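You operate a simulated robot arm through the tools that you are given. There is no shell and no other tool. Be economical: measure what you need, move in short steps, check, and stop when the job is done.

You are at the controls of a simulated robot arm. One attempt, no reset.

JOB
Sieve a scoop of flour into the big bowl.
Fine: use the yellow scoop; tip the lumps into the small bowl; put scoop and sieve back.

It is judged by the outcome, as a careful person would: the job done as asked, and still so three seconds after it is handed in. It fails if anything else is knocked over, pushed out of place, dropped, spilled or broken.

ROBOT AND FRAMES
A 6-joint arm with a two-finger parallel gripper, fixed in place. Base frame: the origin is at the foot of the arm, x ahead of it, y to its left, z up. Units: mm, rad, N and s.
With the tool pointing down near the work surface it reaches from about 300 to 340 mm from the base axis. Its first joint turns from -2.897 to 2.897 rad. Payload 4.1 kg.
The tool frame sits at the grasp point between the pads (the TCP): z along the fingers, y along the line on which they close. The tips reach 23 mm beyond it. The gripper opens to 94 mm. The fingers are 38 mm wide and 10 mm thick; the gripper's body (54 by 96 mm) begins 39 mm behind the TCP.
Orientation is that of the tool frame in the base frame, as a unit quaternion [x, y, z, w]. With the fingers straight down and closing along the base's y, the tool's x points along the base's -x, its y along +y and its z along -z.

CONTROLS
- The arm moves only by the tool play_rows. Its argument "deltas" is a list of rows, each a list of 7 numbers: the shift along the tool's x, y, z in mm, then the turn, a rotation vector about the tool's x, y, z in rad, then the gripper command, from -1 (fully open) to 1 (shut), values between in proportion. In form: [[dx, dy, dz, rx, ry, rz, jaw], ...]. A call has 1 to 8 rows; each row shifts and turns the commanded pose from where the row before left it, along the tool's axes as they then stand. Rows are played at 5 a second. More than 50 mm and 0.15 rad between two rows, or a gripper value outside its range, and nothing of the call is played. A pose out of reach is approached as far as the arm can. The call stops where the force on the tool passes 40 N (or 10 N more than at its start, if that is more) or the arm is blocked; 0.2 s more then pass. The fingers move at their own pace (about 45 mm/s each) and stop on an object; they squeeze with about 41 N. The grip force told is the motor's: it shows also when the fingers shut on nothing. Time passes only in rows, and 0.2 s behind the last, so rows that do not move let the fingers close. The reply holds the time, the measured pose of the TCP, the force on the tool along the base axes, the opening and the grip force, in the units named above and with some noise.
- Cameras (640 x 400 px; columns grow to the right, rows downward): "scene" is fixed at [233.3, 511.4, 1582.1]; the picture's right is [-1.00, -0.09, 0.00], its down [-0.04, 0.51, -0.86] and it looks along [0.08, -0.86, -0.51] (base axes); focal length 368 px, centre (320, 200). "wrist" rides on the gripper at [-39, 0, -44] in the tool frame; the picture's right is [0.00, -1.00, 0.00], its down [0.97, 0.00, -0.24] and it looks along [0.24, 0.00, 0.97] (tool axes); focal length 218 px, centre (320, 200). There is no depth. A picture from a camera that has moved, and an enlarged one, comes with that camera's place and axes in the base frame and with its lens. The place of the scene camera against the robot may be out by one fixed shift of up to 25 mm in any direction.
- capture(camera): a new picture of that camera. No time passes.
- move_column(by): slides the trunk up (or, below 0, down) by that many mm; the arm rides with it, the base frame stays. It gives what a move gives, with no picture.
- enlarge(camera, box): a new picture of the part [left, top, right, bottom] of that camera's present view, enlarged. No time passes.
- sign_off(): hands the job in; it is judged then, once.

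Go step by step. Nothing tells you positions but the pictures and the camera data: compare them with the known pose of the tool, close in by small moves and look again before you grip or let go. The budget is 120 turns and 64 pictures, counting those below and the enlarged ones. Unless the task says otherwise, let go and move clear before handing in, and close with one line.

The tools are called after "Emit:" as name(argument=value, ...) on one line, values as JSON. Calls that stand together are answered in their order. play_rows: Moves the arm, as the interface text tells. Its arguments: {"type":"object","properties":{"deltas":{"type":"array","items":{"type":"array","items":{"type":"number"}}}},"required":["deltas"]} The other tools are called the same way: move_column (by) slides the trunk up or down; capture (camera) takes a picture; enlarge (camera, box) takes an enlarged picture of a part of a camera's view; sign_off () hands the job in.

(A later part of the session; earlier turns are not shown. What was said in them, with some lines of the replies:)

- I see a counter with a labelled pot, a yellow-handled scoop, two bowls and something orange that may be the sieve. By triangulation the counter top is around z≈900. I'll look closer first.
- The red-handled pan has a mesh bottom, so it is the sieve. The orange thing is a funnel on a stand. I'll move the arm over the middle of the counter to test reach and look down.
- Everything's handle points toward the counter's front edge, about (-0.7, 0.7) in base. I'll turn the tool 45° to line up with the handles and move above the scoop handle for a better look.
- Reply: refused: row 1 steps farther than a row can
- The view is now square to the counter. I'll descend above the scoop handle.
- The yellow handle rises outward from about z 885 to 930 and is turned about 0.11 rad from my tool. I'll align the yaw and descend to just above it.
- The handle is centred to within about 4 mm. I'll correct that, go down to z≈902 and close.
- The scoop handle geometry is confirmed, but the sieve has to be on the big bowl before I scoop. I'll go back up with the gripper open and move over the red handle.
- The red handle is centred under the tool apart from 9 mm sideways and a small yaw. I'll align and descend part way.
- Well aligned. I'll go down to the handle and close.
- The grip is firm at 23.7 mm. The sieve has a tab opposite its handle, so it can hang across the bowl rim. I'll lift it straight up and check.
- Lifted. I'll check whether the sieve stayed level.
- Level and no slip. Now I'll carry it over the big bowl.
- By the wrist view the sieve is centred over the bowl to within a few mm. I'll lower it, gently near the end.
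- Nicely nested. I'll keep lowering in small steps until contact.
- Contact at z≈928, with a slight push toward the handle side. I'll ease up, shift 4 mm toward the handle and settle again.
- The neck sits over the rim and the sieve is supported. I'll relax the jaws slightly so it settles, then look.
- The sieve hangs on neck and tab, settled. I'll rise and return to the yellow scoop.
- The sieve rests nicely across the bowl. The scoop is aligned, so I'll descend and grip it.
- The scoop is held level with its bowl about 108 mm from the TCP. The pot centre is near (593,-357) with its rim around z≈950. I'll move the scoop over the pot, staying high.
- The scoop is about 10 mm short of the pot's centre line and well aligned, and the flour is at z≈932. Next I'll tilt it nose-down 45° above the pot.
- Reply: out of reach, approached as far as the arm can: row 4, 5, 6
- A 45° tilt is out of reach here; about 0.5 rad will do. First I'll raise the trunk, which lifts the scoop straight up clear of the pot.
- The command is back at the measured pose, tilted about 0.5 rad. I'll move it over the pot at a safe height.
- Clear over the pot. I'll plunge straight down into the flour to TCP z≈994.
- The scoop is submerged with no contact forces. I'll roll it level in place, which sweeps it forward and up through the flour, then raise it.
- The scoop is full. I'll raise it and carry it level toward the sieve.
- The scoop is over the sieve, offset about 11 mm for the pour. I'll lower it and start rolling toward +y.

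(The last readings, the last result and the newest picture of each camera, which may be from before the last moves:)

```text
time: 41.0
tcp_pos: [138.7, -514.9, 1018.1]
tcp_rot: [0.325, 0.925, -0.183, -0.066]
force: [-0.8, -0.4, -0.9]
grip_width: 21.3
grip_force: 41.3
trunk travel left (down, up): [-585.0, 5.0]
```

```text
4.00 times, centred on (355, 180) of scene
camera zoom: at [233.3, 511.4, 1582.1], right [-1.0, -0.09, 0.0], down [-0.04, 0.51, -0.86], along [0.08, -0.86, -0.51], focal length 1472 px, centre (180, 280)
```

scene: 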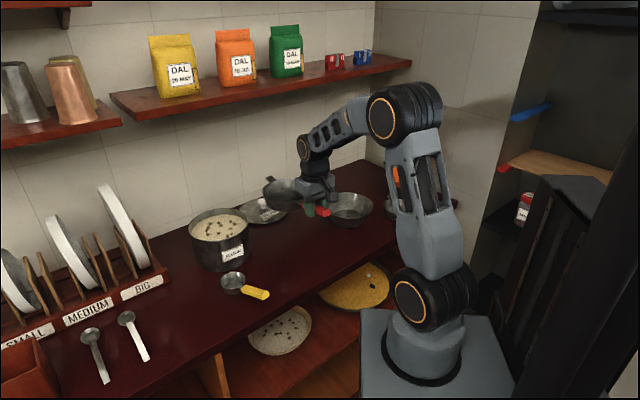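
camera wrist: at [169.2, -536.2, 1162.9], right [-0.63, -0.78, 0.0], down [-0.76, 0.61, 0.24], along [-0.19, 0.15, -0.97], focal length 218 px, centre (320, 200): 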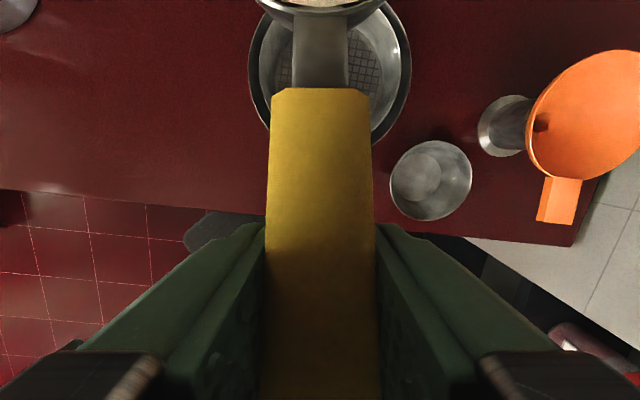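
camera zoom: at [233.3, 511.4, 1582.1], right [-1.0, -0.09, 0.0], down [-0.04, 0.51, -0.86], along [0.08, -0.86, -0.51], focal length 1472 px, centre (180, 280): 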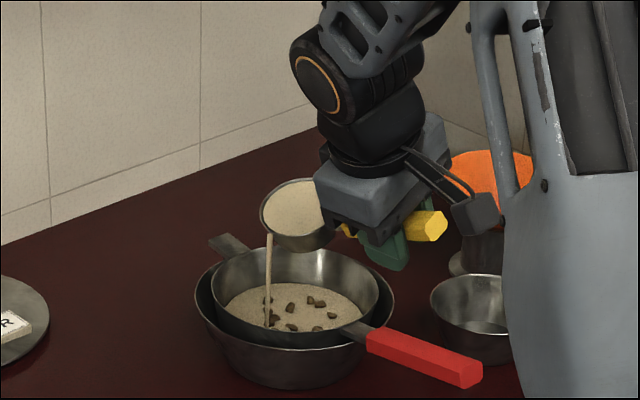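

Flour and lumps are landing inside the sieve. I'll continue the roll.

Emit:
play_rows(deltas=[[0, 0, 0, 0.14, 0, 0, 1], [0, 0, 0, 0.14, 0, 0, 1], [0, 0, 0, 0.14, 0, 0, 1], [0, 0, 0, 0.14, 0, 0, 1], [0, 0, 0, 0.14, 0, 0, 1], [0, 0, 0, 0.14, 0, 0, 1], [0, 0, 0, 0.14, 0, 0, 1], [0, 0, 0, 0.14, 0, 0, 1]])

Emit:
enlarge(camera="scene", box=[290, 130, 420, 230])

```text
time: 42.8
tcp_pos: [139.8, -513.9, 1019.6]
tcp_rot: [0.241, 0.686, -0.647, -0.228]
force: [0.1, -0.8, 0.1]
grip_width: 21.4
grip_force: 40.6
trunk travel left (down, up): [-585.0, 5.0]
```

```text
4.00 times, centred on (355, 180) of scene
camera zoom: at [233.3, 511.4, 1582.1], right [-1.0, -0.09, 0.0], down [-0.04, 0.51, -0.86], along [0.08, -0.86, -0.51], focal length 1472 px, centre (180, 280)
```

zoom: 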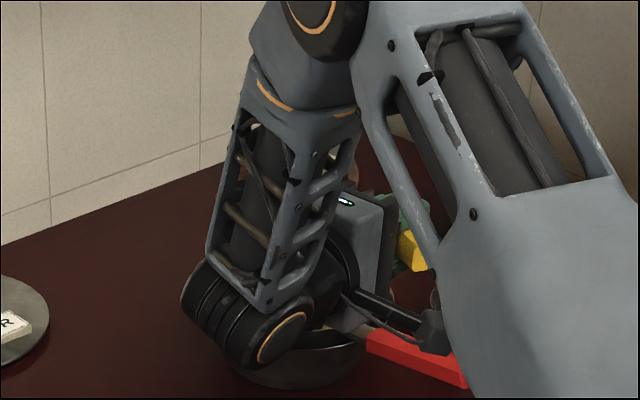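

At about 86° the view is blocked by the arm. I'll raise 60 mm and roll a bit further to empty the scoop.

Emit:
play_rows(deltas=[[0, -20, -1, 0, 0, 0, 1], [0, -20, -1, 0, 0, 0, 1], [0, -20, -1, 0, 0, 0, 1], [0, 0, 0, 0.14, 0, 0, 1], [0, 0, 0, 0.14, 0, 0, 1], [0, 0, 0, 0.14, 0, 0, 1], [0, 0, 0, 0, 0, 0, 1], [0, 0, 0, 0, 0, 0, 1]])

Emit:
capture(camera="wrist")

```text
time: 44.6
tcp_pos: [138.8, -511.9, 1078.8]
tcp_rot: [-0.189, -0.537, 0.775, 0.273]
force: [1.0, -0.5, -0.9]
grip_width: 21.3
grip_force: 41.3
trunk travel left (down, up): [-585.0, 5.0]
```

```text
22 pictures are left
camera wrist: at [195.7, -505.6, 1062.1], right [0.22, 0.27, 0.94], down [-0.62, 0.78, -0.08], along [-0.76, -0.56, 0.34], focal length 218 px, centre (320, 200)
```

wrist: 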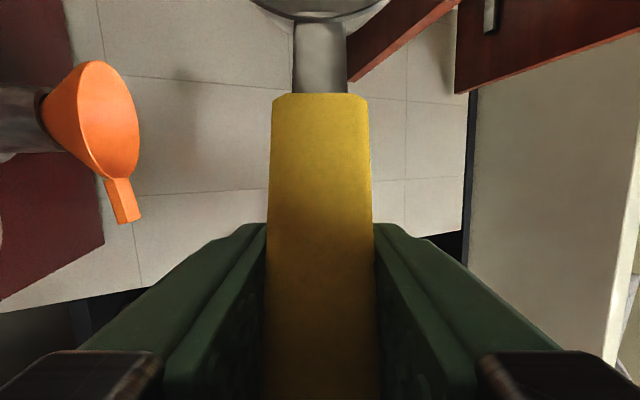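

The scoop looks empty. I'll roll it back to level.

Emit:
play_rows(deltas=[[0, 0, 0, -0.138, 0, 0, 1], [0, 0, 0, -0.138, 0, 0, 1], [0, 0, 0, -0.138, 0, 0, 1], [0, 0, 0, -0.138, 0, 0, 1], [0, 0, 0, -0.138, 0, 0, 1], [0, 0, 0, -0.138, 0, 0, 1], [0, 0, 0, -0.138, 0, 0, 1], [0, 0, 0, -0.138, 0, 0, 1]])

Emit:
play_rows(deltas=[[0, 0, 0, -0.138, 0, 0, 1], [0, 0, 0, -0.138, 0, 0, 1], [0, 0, 0, -0.138, 0, 0, 1], [0, 0, 0, -0.138, 0, 0, 1], [0, 0, 0, -0.138, 0, 0, 1], [0, 0, 0, -0.138, 0, 0, 1], [0, 0, -30, 0, 0, 0, 1], [0, 0, 0, 0, 0, 0, 1]])

Emit:
enlarge(camera="scene", box=[290, 130, 420, 230])

```text
time: 46.4
tcp_pos: [138.7, -515.4, 1077.9]
tcp_rot: [0.304, 0.864, -0.378, -0.134]
force: [0.6, 0.0, -0.5]
grip_width: 21.5
grip_force: 40.8
trunk travel left (down, up): [-585.0, 5.0]
```

```text
time: 48.2
tcp_pos: [138.9, -513.9, 1108.2]
tcp_rot: [0.332, 0.943, 0.002, -0.001]
force: [0.8, 0.6, -0.2]
grip_width: 21.2
grip_force: 41.0
trunk travel left (down, up): [-585.0, 5.0]
```

```text
4.00 times, centred on (355, 180) of scene
camera zoom: at [233.3, 511.4, 1582.1], right [-1.0, -0.09, 0.0], down [-0.04, 0.51, -0.86], along [0.08, -0.86, -0.51], focal length 1472 px, centre (180, 280)
```

zoom: 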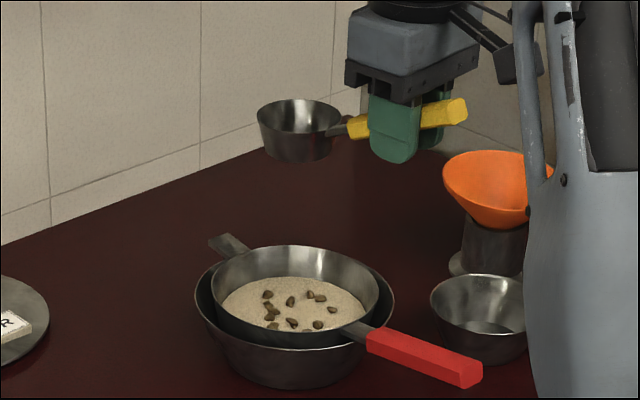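

The scoop is empty and the flour with lumps lies in the sieve with no spill. Now I'll put the scoop back where it was.

Emit:
play_rows(deltas=[[-0.5, 40, 0, 0, 0, 0, 1], [-0.5, 47, 0, 0, 0, 0, 1], [-0.5, 47, 0, 0, 0, 0, 1], [-0.5, 47, 0, 0, 0, 0, 1], [-0.5, 47, 0, 0, 0, 0, 1], [-0.5, 47, 0, 0, 0, 0, 1], [-0.5, 47, 0, 0, 0, 0, 1], [-0.5, 47, 0, 0, 0, 0, 1]])

Emit:
play_rows(deltas=[[-0.5, 47, 0, 0, 0, 0, 1], [0, 46, 0, 0, 0, 0, 1], [0, 7, 0, 0, 0, 0, 1], [0, 0, 40, 0, 0, 0, 1], [0, 0, 45, 0, 0, 0, 1], [0, 0, 45, 0, 0, 0, 1], [0, 0, 30, 0, 0, 0, 1], [0, 0, 0, 0, 0, 0, 1]])

```text
time: 50.0
tcp_pos: [373.4, -229.4, 1112.3]
tcp_rot: [0.333, 0.943, 0.001, 0.001]
force: [0.6, 0.0, -0.3]
grip_width: 21.5
grip_force: 41.1
trunk travel left (down, up): [-585.0, 5.0]
```

```text
time: 51.8
tcp_pos: [435.9, -151.8, 953.3]
tcp_rot: [0.332, 0.943, 0.002, 0.0]
force: [0.5, 0.2, -0.9]
grip_width: 21.3
grip_force: 41.1
trunk travel left (down, up): [-585.0, 5.0]
```

The position matches the pick-up spot. I'll lower the last 50 mm gently.

Emit:
play_rows(deltas=[[0, 0, 25, 0, 0, 0, 1], [0, 0, 15, 0, 0, 0, 1], [0, 0, 7, 0, 0, 0, 1], [0, 0, 2, 0, 0, 0, 1], [0, 0, 2, 0, 0, 0, 1], [0, 0, 0, 0, 0, 0, 1]])

```text
time: 53.2
tcp_pos: [435.4, -151.4, 899.0]
tcp_rot: [0.332, 0.943, 0.001, 0.001]
force: [-3.6, 1.4, 15.6]
grip_width: 21.7
grip_force: 41.0
trunk travel left (down, up): [-585.0, 5.0]
```

On the counter, with 15 N of contact. I'll ease up a touch and release.

Emit:
play_rows(deltas=[[0, 0, -1.5, 0, 0, 0, 1], [0, 0, 0, 0, 0, 0, 0.5], [0, 0, 0, 0, 0, 0, 0.3], [0, 0, 0, 0, 0, 0, -0.2], [0, 0, 0, 0, 0, 0, -1], [0, 0, -30, 0, 0, 0, -1], [0, 0, -45, 0, 0, 0, -1], [0, 0, -45, 0, 0, 0, -1]])

Emit:
capture(camera="wrist")

```text
time: 55.0
tcp_pos: [435.1, -151.1, 1020.5]
tcp_rot: [0.332, 0.943, 0.002, -0.001]
force: [0.3, 0.1, -0.4]
grip_width: 94.1
grip_force: 0.0
trunk travel left (down, up): [-585.0, 5.0]
```

```text
20 pictures are left
camera wrist: at [466.2, -175.2, 1063.7], right [-0.63, -0.78, 0.0], down [-0.76, 0.61, 0.24], along [-0.19, 0.15, -0.97], focal length 218 px, centre (320, 200)
```

wrist: 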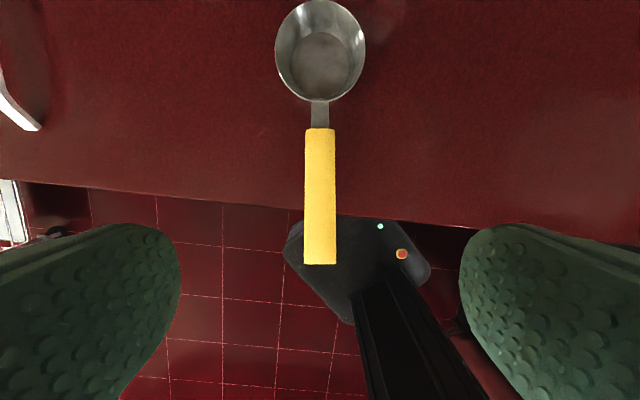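

The scoop is back exactly as before. Now back to the sieve handle.

Emit:
play_rows(deltas=[[0, 0, -30, 0, 0, 0.09, -1], [0, 0, -25, 0, 0, 0.085, -1], [-4, -46, 0, 0, 0, 0, -1], [-4, -46, 0, 0, 0, 0, -1], [-3, -46, 0, 0, 0, 0, -1], [-3, -46, 0, 0, 0, 0, -1], [-3, -46, 0, 0, 0, 0, -1], [-3, -46, 0, 0, 0, 0, -1]])

Emit:
play_rows(deltas=[[-3, -46, 0, 0, 0, 0, -1], [-3, -46, 0, 0, 0, 0, -1], [-3, -46, 0, 0, 0, 0, -1], [-3, -39, 0, 0, 0, 0, -1], [0, 0, 40, 0, 0, 0, -1], [0, 0, 35, 0, 0, 0, -1], [0, 0, 0, 0, 0, 0, -1]])

Emit:
capture(camera="wrist")

```text
time: 56.8
tcp_pos: [242.9, -346.9, 1071.8]
tcp_rot: [0.413, 0.911, 0.003, 0.0]
force: [0.4, 0.2, 0.8]
grip_width: 93.9
grip_force: 0.1
trunk travel left (down, up): [-585.0, 5.0]
```

```text
time: 58.4
tcp_pos: [114.6, -471.7, 1001.1]
tcp_rot: [0.413, 0.911, 0.002, 0.0]
force: [-1.1, -0.4, 0.2]
grip_width: 94.0
grip_force: 0.1
trunk travel left (down, up): [-585.0, 5.0]
```

```text
19 pictures are left
camera wrist: at [142.9, -501.4, 1043.8], right [-0.75, -0.66, 0.0], down [-0.64, 0.73, 0.24], along [-0.16, 0.18, -0.97], focal length 218 px, centre (320, 200)
```

wrist: 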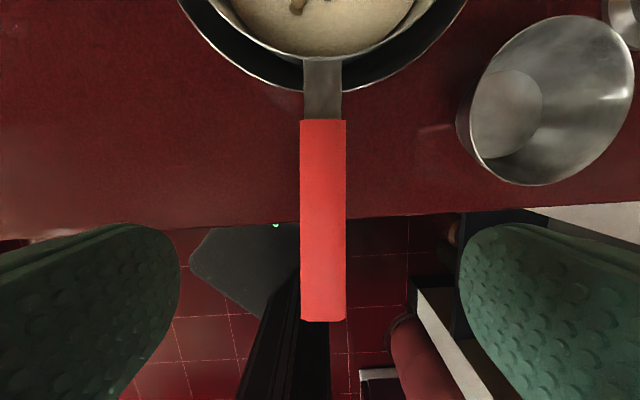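

The handle is centred. I'll descend and grip.

Emit:
play_rows(deltas=[[0, -1.5, 35, 0, 0, 0, -1], [0, 0, 36, 0, 0, 0, -1], [0, 0, 0, 0, 0, 0, 0], [0, 0, 0, 0, 0, 0, 0.4], [0, 0, 0, 0, 0, 0, 1], [0, 0, 0, 0, 0, 0, 1], [0, 0, 0, 0, 0, 0, 1], [0, 0, 0, 0, 0, 0, 1]])

Emit:
capture(camera="wrist")

Emit:
enlarge(camera="scene", box=[290, 140, 420, 240])

```text
time: 60.2
tcp_pos: [116.8, -474.5, 929.6]
tcp_rot: [0.413, 0.911, 0.002, -0.001]
force: [-0.6, -0.8, -0.1]
grip_width: 23.6
grip_force: 40.8
trunk travel left (down, up): [-585.0, 5.0]
```

```text
18 pictures are left
camera wrist: at [143.5, -502.9, 971.7], right [-0.75, -0.66, 0.0], down [-0.64, 0.73, 0.24], along [-0.16, 0.18, -0.97], focal length 218 px, centre (320, 200)
```

wrist: 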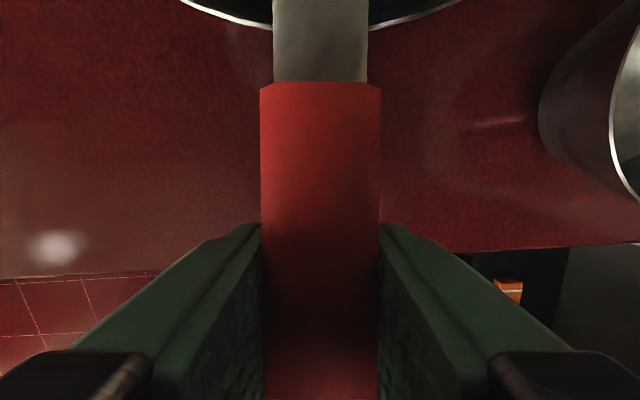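

```text
4.00 times, centred on (355, 190) of scene
camera zoom: at [233.3, 511.4, 1582.1], right [-1.0, -0.09, 0.0], down [-0.04, 0.51, -0.86], along [0.08, -0.86, -0.51], focal length 1472 px, centre (180, 240)
```

zoom: 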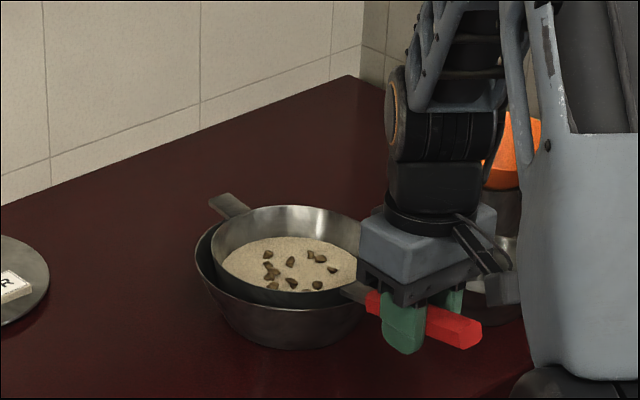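

Firmly held. I'll lift 22 mm so the sieve is free but still within the bowl, then shake.

Emit:
play_rows(deltas=[[0, 0, -12, 0, 0, 0, 1], [0, 0, -12, 0, 0, 0, 1], [0, 9, 0, 0, 0, 0, 1], [0, -18, 0, 0, 0, 0, 1], [0, 18, 0, 0, 0, 0, 1], [0, -18, 0, 0, 0, 0, 1], [0, 18, 0, 0, 0, 0, 1], [0, -9, 0, 0, 0, 0, 1]])

Emit:
enlarge(camera="scene", box=[290, 140, 420, 240])

```text
time: 62.0
tcp_pos: [116.0, -473.3, 953.9]
tcp_rot: [0.413, 0.911, 0.002, 0.0]
force: [-0.3, 0.7, -1.8]
grip_width: 23.6
grip_force: 41.0
trunk travel left (down, up): [-585.0, 5.0]
```

```text
4.00 times, centred on (355, 190) of scene
camera zoom: at [233.3, 511.4, 1582.1], right [-1.0, -0.09, 0.0], down [-0.04, 0.51, -0.86], along [0.08, -0.86, -0.51], focal length 1472 px, centre (180, 240)
```

zoom: 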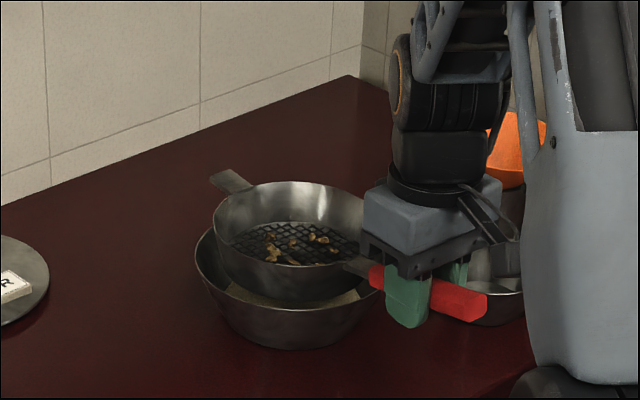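

It's working: the flour has dropped and the lumps remain. I'll give it one more shake to finish.

Emit:
play_rows(deltas=[[0, 9, 0, 0, 0, 0, 1], [0, -18, 0, 0, 0, 0, 1], [0, 18, 0, 0, 0, 0, 1], [0, -18, 0, 0, 0, 0, 1], [0, 18, 0, 0, 0, 0, 1], [0, -18, 0, 0, 0, 0, 1], [0, 9, 0, 0, 0, 0, 1], [0, 0, 0, 0, 0, 0, 1]])

Emit:
play_rows(deltas=[[0, 0, -25, 0, 0, 0, 1], [0, 0, -35, 0, 0, 0, 1], [0, 0, -40, 0, 0, 0, 1], [0, 0, -40, 0, 0, 0, 1], [0, 0, 0, 0, 0, 0, 1]])

Emit:
capture(camera="wrist")

Emit:
enlarge(camera="scene", box=[290, 130, 420, 240])

```text
time: 63.8
tcp_pos: [114.3, -474.2, 952.9]
tcp_rot: [0.413, 0.911, 0.003, -0.001]
force: [0.7, 0.1, -1.8]
grip_width: 23.8
grip_force: 40.5
trunk travel left (down, up): [-585.0, 5.0]
```

```text
time: 65.0
tcp_pos: [113.6, -475.0, 1091.8]
tcp_rot: [0.413, 0.911, 0.003, 0.0]
force: [0.4, -0.6, -1.3]
grip_width: 23.9
grip_force: 41.2
trunk travel left (down, up): [-585.0, 5.0]
```

```text
15 pictures are left
camera wrist: at [140.6, -505.0, 1134.1], right [-0.75, -0.66, 0.0], down [-0.64, 0.73, 0.24], along [-0.16, 0.19, -0.97], focal length 218 px, centre (320, 200)
```

wrist: 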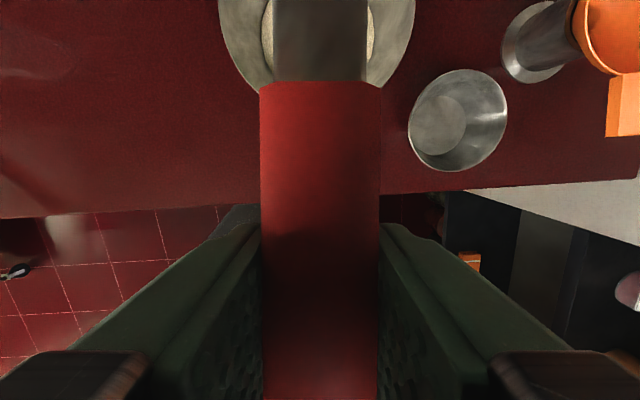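

```text
3.64 times, centred on (355, 185) of scene
camera zoom: at [233.3, 511.4, 1582.1], right [-1.0, -0.09, 0.0], down [-0.04, 0.51, -0.86], along [0.08, -0.86, -0.51], focal length 1338 px, centre (193, 254)
```

zoom: 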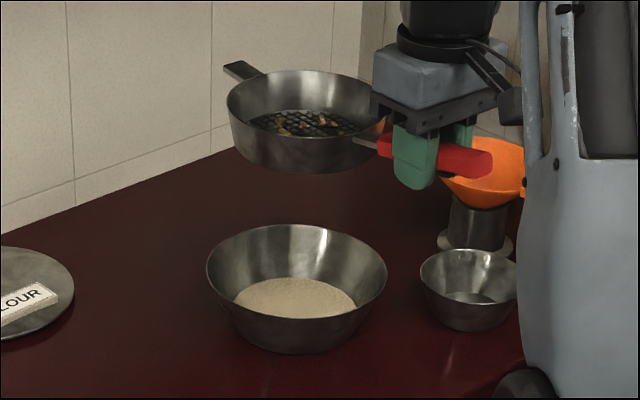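

The flour is now in the big bowl and the lumps remain on the mesh. I'll bring the sieve beside the small bowl, centre ≈(48,-619), so its lip will tip over it while keeping clear of the funnel.

Emit:
play_rows(deltas=[[22, -23, 0, 0, 0, 0, 1], [22, -24, 0, 0, 0, 0, 1], [22, -24, 0, 0, 0, 0, 1], [21, -23, 0, 0, 0, 0, 1], [0, 0, 0, 0, 0, 0, 1], [0, 0, 0, 0, 0, 0, 1]])

Emit:
capture(camera="wrist")

Emit:
enlarge(camera="scene", box=[300, 110, 500, 240])

```text
time: 66.4
tcp_pos: [-12.7, -474.1, 1092.5]
tcp_rot: [0.413, 0.911, 0.002, -0.001]
force: [1.0, -0.9, -1.4]
grip_width: 23.5
grip_force: 40.8
trunk travel left (down, up): [-585.0, 5.0]
```

```text
13 pictures are left
camera wrist: at [14.1, -503.0, 1135.9], right [-0.75, -0.66, 0.0], down [-0.64, 0.73, 0.24], along [-0.16, 0.18, -0.97], focal length 218 px, centre (320, 200)
```

wrist: 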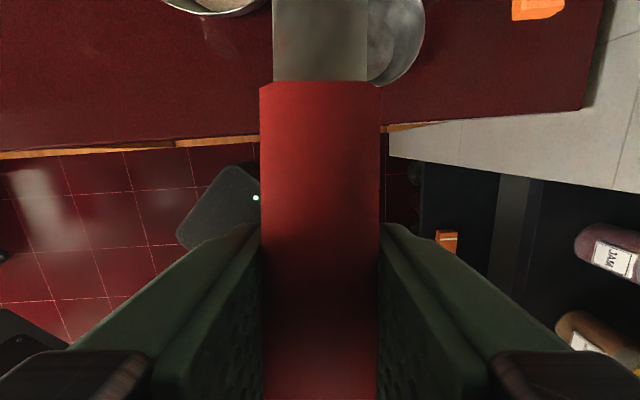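

```text
3.08 times, centred on (400, 175) of scene
camera zoom: at [233.3, 511.4, 1582.1], right [-1.0, -0.09, 0.0], down [-0.04, 0.51, -0.86], along [0.08, -0.86, -0.51], focal length 1132 px, centre (74, 277)
```

zoom: 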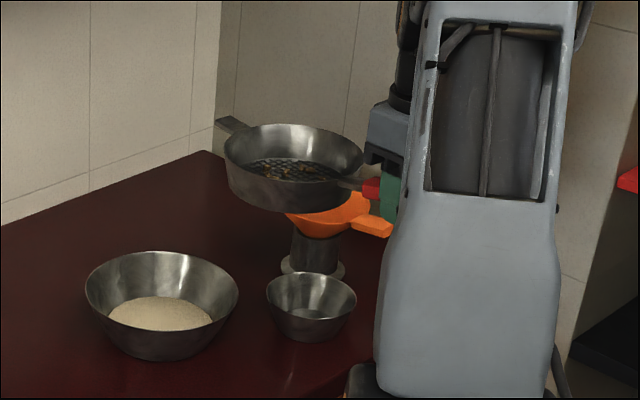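

Geometry checks out: the lip will sit over the small bowl. I'll lower to z≈1035 and begin tipping toward it.

Emit:
play_rows(deltas=[[0, 0, 30, 0, 0, 0, 1], [0, 0, 27, 0, 0, 0, 1], [0, 0, 0, -0.13, 0, 0, 1], [0, 0, 0, -0.13, 0, 0, 1], [0, 0, 0, -0.13, 0, 0, 1], [0, 0, 0, 0, 0, 0, 1]])

Emit:
enlarge(camera="scene", box=[300, 110, 500, 240])

```text
time: 67.8
tcp_pos: [-13.6, -471.3, 1035.9]
tcp_rot: [0.405, 0.893, 0.179, 0.08]
force: [0.2, 0.2, -1.4]
grip_width: 23.2
grip_force: 41.1
trunk travel left (down, up): [-585.0, 5.0]
```

```text
3.08 times, centred on (400, 175) of scene
camera zoom: at [233.3, 511.4, 1582.1], right [-1.0, -0.09, 0.0], down [-0.04, 0.51, -0.86], along [0.08, -0.86, -0.51], focal length 1132 px, centre (74, 277)
```

zoom: 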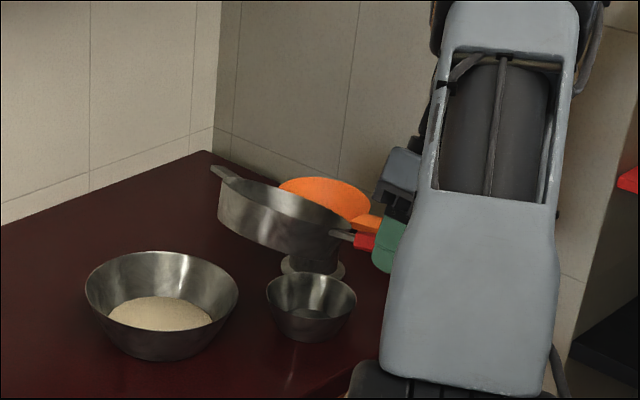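

The lip is over the small bowl and nothing is touching. I'll keep tipping.

Emit:
play_rows(deltas=[[0, 0, 0, -0.13, 0, 0, 1], [0, 0, 0, -0.13, 0, 0, 1], [0, 0, 0, -0.13, 0, 0, 1], [0, -7, -7, -0.13, 0, 0, 1], [0, -6, -8, -0.13, 0, 0, 1], [0, 0, 0, 0, 0, 0, 1]])

Emit:
enlarge(camera="scene", box=[300, 110, 500, 240])

```text
time: 69.2
tcp_pos: [-26.0, -480.7, 1034.3]
tcp_rot: [0.36, 0.79, 0.452, 0.205]
force: [-0.4, -0.1, -2.2]
grip_width: 23.6
grip_force: 41.0
out of reach, approached as far as the arm can: row 5
trunk travel left (down, up): [-585.0, 5.0]
```

```text
3.08 times, centred on (400, 175) of scene
camera zoom: at [233.3, 511.4, 1582.1], right [-1.0, -0.09, 0.0], down [-0.04, 0.51, -0.86], along [0.08, -0.86, -0.51], focal length 1132 px, centre (74, 277)
```

zoom: 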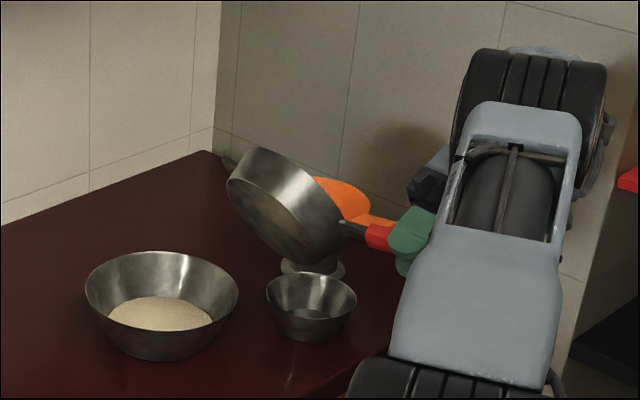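

At about 60° tilt the arm hits a limit. I'll check whether the lumps have fallen.

Emit:
enlarge(camera="scene", box=[370, 180, 430, 225])

```text
8.89 times, centred on (400, 202) of scene
camera zoom: at [233.3, 511.4, 1582.1], right [-1.0, -0.09, 0.0], down [-0.04, 0.51, -0.86], along [0.08, -0.86, -0.51], focal length 3271 px, centre (-391, 178)
```

zoom: 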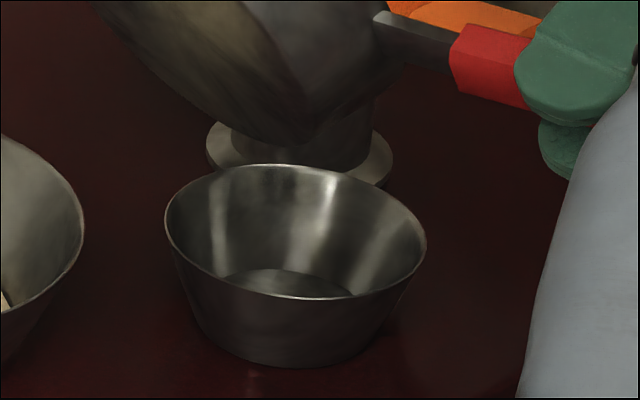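

No lumps have fallen: this tilt isn't enough, and the arm can't go further this way. Rolling the other way reached 110° earlier, so I'll rise above funnel height and return to level.

Emit:
play_rows(deltas=[[0, 31, -18, 0, 0, 0, 1], [0, 0, 0, 0.13, 0, 0, 1], [0, 0, 0, 0.13, 0, 0, 1], [0, 0, 0, 0.13, 0, 0, 1], [0, 0, 0, 0.13, 0, 0, 1], [0, 0, 0, 0.13, 0, 0, 1], [0, 0, 0, 0.13, 0, 0, 1], [0, 0, 0, 0.13, 0, 0, 1]])

Emit:
play_rows(deltas=[[0, 0, 0, 0.13, 0, 0, 1], [0, 0, 0, 0, 0, 0.09, 1], [0, 0, 0, 0, 0, 0.09, 1], [0, 0, 0, 0, 0, 0, 1]])

```text
time: 71.0
tcp_pos: [-18.5, -469.7, 1063.7]
tcp_rot: [0.412, 0.909, 0.06, 0.025]
force: [0.3, -1.2, -1.7]
grip_width: 23.6
grip_force: 40.8
out of reach, approached as far as the arm can: row 1
trunk travel left (down, up): [-585.0, 5.0]
```

```text
time: 72.0
tcp_pos: [-18.0, -470.5, 1064.3]
tcp_rot: [0.493, 0.87, 0.001, 0.0]
force: [0.0, -0.2, -0.9]
grip_width: 23.6
grip_force: 41.0
trunk travel left (down, up): [-585.0, 5.0]
```

Level again and clear. I'll shift to the new start position and roll the proven way.

Emit:
play_rows(deltas=[[0, 0, -11, 0, 0, 0, 1], [-4.5, -22, 0, 0, 0, 0, 1], [-4.5, -22, 0, 0, 0, 0, 1], [0, 0, 0, 0.13, 0, 0, 1], [0, 0, 0, 0.13, 0, 0, 1], [0, 0, 0, 0.13, 0, 0, 1], [0, 0, 0, 0.13, 0, 0, 1], [0, 0, 0, 0, 0, 0, 1]])

Emit:
play_rows(deltas=[[0, 0, 0, 0.13, 0, 0, 1], [0, 0, 0, 0.13, 0, 0, 1], [0, 0, 0, 0.13, 0, 0, 1], [0, 0, 0, 0.13, 0, 0, 1], [0, 0, 0, 0, 0, 0, 1]])

Emit:
capture(camera="scene")

```text
time: 73.8
tcp_pos: [-52.3, -502.1, 1076.0]
tcp_rot: [0.476, 0.841, -0.222, -0.129]
force: [0.2, -0.1, -0.6]
grip_width: 23.7
grip_force: 41.1
trunk travel left (down, up): [-585.0, 5.0]
```

```text
time: 75.0
tcp_pos: [-52.2, -500.4, 1075.4]
tcp_rot: [0.428, 0.756, -0.43, -0.246]
force: [0.2, 0.3, -1.4]
grip_width: 23.5
grip_force: 40.3
trunk travel left (down, up): [-585.0, 5.0]
```

```text
8 pictures are left
```

scene: 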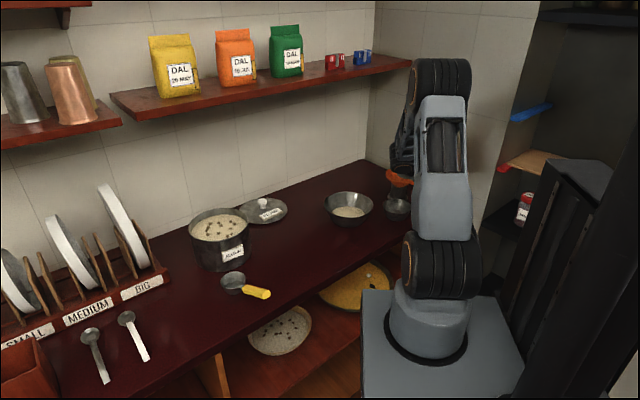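

The scene view is blocked, but the geometry is known. I'll continue the roll to ~104°, shifting so the lip stays over the small bowl.

Emit:
play_rows(deltas=[[0, 5, -8.6, 0.13, 0, 0, 1], [0, 3.9, -9.2, 0.13, 0, 0, 1], [0, 2.7, -9.6, 0.13, 0, 0, 1], [0, 1.4, -9.9, 0.13, 0, 0, 1], [0, 0.1, -10, 0.13, 0, 0, 1], [0, -1.2, -9.9, 0.13, 0, 0, 1], [0, 0, 0, 0, 0, 0, 1], [0, 0, 0, 0, 0, 0, 1]])

Emit:
enlarge(camera="scene", box=[370, 150, 430, 225])

```text
time: 76.8
tcp_pos: [-0.5, -469.1, 1074.5]
tcp_rot: [-0.302, -0.535, 0.686, 0.39]
force: [0.0, 0.6, -1.0]
grip_width: 23.6
grip_force: 41.0
trunk travel left (down, up): [-585.0, 5.0]
```

```text
5.33 times, centred on (400, 188) of scene
camera zoom: at [233.3, 511.4, 1582.1], right [-1.0, -0.09, 0.0], down [-0.04, 0.51, -0.86], along [0.08, -0.86, -0.51], focal length 1962 px, centre (-107, 267)
```

zoom: 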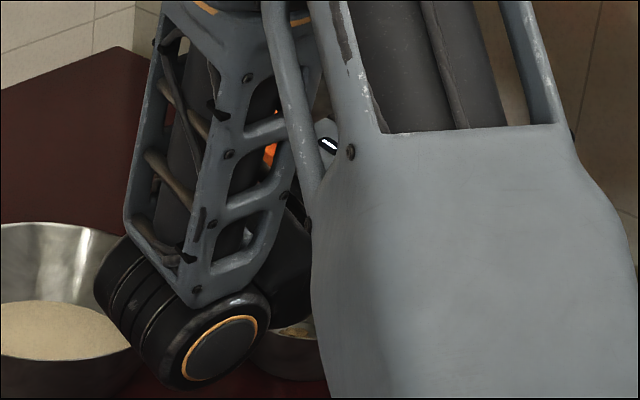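

I can see something tan in the small bowl now. I'll tilt slightly more to clear the last lumps, then roll back.

Emit:
play_rows(deltas=[[0, -2, -7.8, 0.12, 0, 0, 1], [0, 0, 0, 0, 0, 0, 1], [0, 0, 0, 0, 0, 0, 1], [0, 0, 0, -0.14, 0, 0, 1], [0, 0, 0, -0.14, 0, 0, 1], [0, 0, 0, -0.14, 0, 0, 1], [0, 0, 0, -0.14, 0, 0, 1], [0, 0, 0, -0.14, 0, 0, 1]])

Emit:
play_rows(deltas=[[0, 0, 0, -0.14, 0, 0, 1], [0, 0, 0, -0.14, 0, 0, 1], [0, 0, 0, -0.14, 0, 0, 1], [0, 0, 0, -0.14, 0, 0, 1], [0, 0, 0, -0.14, 0, 0, 1], [0, 0, 0, -0.14, 0, 0, 1], [0, 0, 0, -0.14, 0, 0, 1], [0, 0, 0, -0.14, 0, 0, 1]])

```text
time: 78.6
tcp_pos: [5.0, -464.5, 1075.4]
tcp_rot: [0.401, 0.71, -0.503, -0.287]
force: [0.0, 0.1, -0.3]
grip_width: 23.4
grip_force: 41.1
trunk travel left (down, up): [-585.0, 5.0]
```

```text
time: 80.4
tcp_pos: [6.2, -463.0, 1075.4]
tcp_rot: [0.492, 0.869, -0.05, -0.03]
force: [-1.2, 0.3, -1.8]
grip_width: 23.7
grip_force: 41.2
trunk travel left (down, up): [-585.0, 5.0]
```

Nearly level. I'll finish levelling, restore the yaw and move toward the sieve's home spot.

Emit:
play_rows(deltas=[[0, 0, 0, -0.118, 0, 0, 1], [0, 0, 0, 0, 0, -0.09, 1], [0, 0, 0, 0, 0, -0.09, 1], [-16, 43, 0, 0, 0, 0, 1], [-16, 43, 0, 0, 0, 0, 1], [-16, 43, 0, 0, 0, 0, 1], [-16, 43, 0, 0, 0, 0, 1], [-16, 43, 0, 0, 0, 0, 1]])

Emit:
enlarge(camera="scene", box=[270, 120, 430, 230])

```text
time: 82.2
tcp_pos: [219.9, -383.8, 1073.5]
tcp_rot: [0.414, 0.91, 0.001, -0.002]
force: [0.7, 0.7, -1.9]
grip_width: 23.6
grip_force: 40.8
trunk travel left (down, up): [-585.0, 5.0]
```

```text
3.64 times, centred on (350, 175) of scene
camera zoom: at [233.3, 511.4, 1582.1], right [-1.0, -0.09, 0.0], down [-0.04, 0.51, -0.86], along [0.08, -0.86, -0.51], focal length 1338 px, centre (211, 291)
```

zoom: 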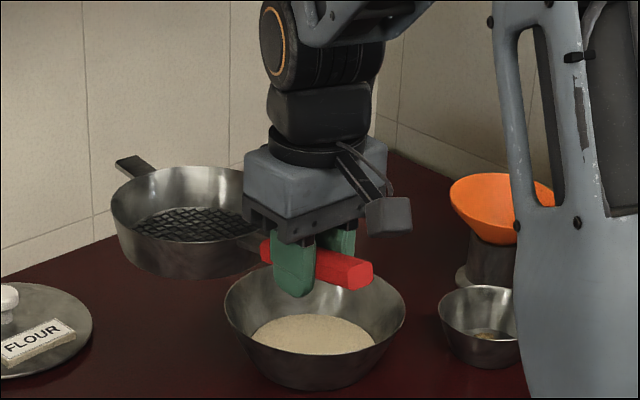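

The sieve is clean, the lumps are in the small bowl and the flour is in the big bowl. Now I'll put the sieve back at its spot.

Emit:
play_rows(deltas=[[-10, 30, 0, 0, 0, 0, 1], [-10, 30, 0, 0, 0, 0, 1], [-10.6, 30.8, 0, 0, 0, 0, 1], [0, 0, 40, 0, 0, 0, 1], [0, 0, 45, 0, 0, 0, 1], [0, 0, 40, 0, 0, 0, 1], [0, 0, 0, 0, 0, 0, 1]])

```text
time: 83.8
tcp_pos: [309.4, -350.5, 951.7]
tcp_rot: [0.413, 0.911, 0.0, -0.002]
force: [0.1, -0.3, -0.5]
grip_width: 23.7
grip_force: 41.3
trunk travel left (down, up): [-585.0, 5.0]
```

Emit:
play_rows(deltas=[[3, 1.5, 20, 0, 0, 0, 1], [0, 0, 20, 0, 0, 0, 1], [0, 0, 6, 0, 0, 0, 1], [0, 0, 2, 0, 0, 0, 1], [0, 0, 2, 0, 0, 0, 1], [0, 0, 0, 0, 0, 0, 1]])

```text
time: 85.2
tcp_pos: [307.6, -341.9, 901.4]
tcp_rot: [0.413, 0.911, -0.001, 0.0]
force: [-1.9, -0.2, 13.4]
grip_width: 23.5
grip_force: 40.6
trunk travel left (down, up): [-585.0, 5.0]
```

The sieve is on the counter. I'll release and rise.

Emit:
play_rows(deltas=[[0, 0, -1, 0, 0, 0, 1], [0, 0, 0, 0, 0, 0, 0.45], [0, 0, 0, 0, 0, 0, 0.3], [0, 0, 0, 0, 0, 0, -0.3], [0, 0, 0, 0, 0, 0, -1], [0, 0, -30, 0, 0, 0, -1], [0, 0, -45, 0, 0, 0, -1], [0, 0, -45, 0, 0, 0, -1]])

Emit:
play_rows(deltas=[[0, 0, -45, 0, 0, 0, -1], [0, 0, -45, 0, 0, 0, -1], [0, 0, -45, 0, 0, 0, -1], [0, 0, -45, 0, 0, 0, -1], [0, 0, 0, 0, 0, 0, -1]])

Emit:
capture(camera="wrist")

Emit:
capture(camera="scene")

Emit:
enlarge(camera="scene", box=[190, 160, 430, 310])

```text
time: 87.0
tcp_pos: [310.6, -341.2, 1019.9]
tcp_rot: [0.414, 0.91, 0.001, -0.002]
force: [-0.4, 0.7, 0.6]
grip_width: 93.8
grip_force: 0.1
trunk travel left (down, up): [-585.0, 5.0]
```

```text
time: 88.2
tcp_pos: [305.4, -344.6, 1206.7]
tcp_rot: [0.413, 0.911, 0.001, -0.002]
force: [-0.5, -0.4, -0.2]
grip_width: 94.1
grip_force: 0.0
trunk travel left (down, up): [-585.0, 5.0]
```

```text
5 pictures are left
camera wrist: at [331.0, -374.8, 1249.9], right [-0.75, -0.66, 0.0], down [-0.64, 0.73, 0.24], along [-0.16, 0.18, -0.97], focal length 218 px, centre (320, 200)
```

wrist: 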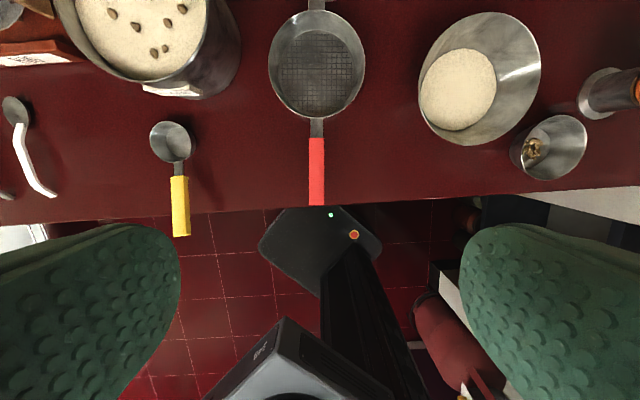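

```text
4 pictures are left
```

scene: 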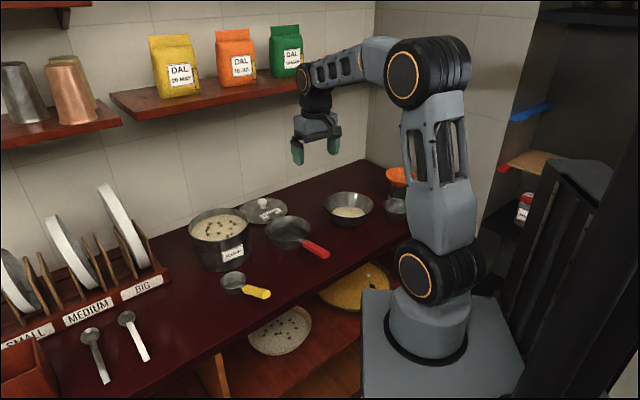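

```text
2.67 times, centred on (310, 235) of scene
camera zoom: at [233.3, 511.4, 1582.1], right [-1.0, -0.09, 0.0], down [-0.04, 0.51, -0.86], along [0.08, -0.86, -0.51], focal length 981 px, centre (347, 107)
```

zoom: 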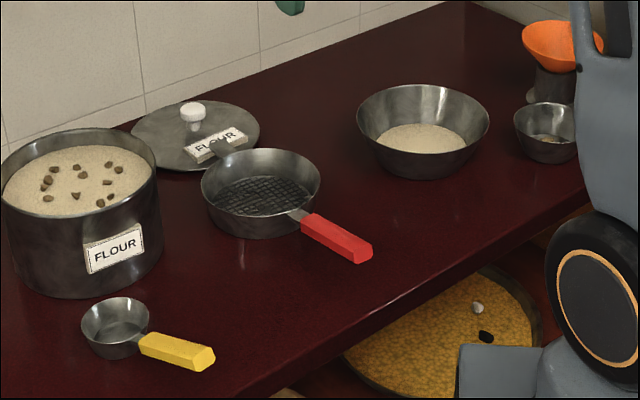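

The pictures show the sieved flour in the big bowl and the lumps in the small bowl. The scoop and sieve are back in their places, nothing is spilled and the arm is clear, so I'm handing in.

Emit:
sign_off()

```text
The job is handed in.
```

The job is done and handed in: one scoop of flour is sieved into the big bowl, the lumps are in the small bowl, and the yellow scoop and the sieve are back where they were.
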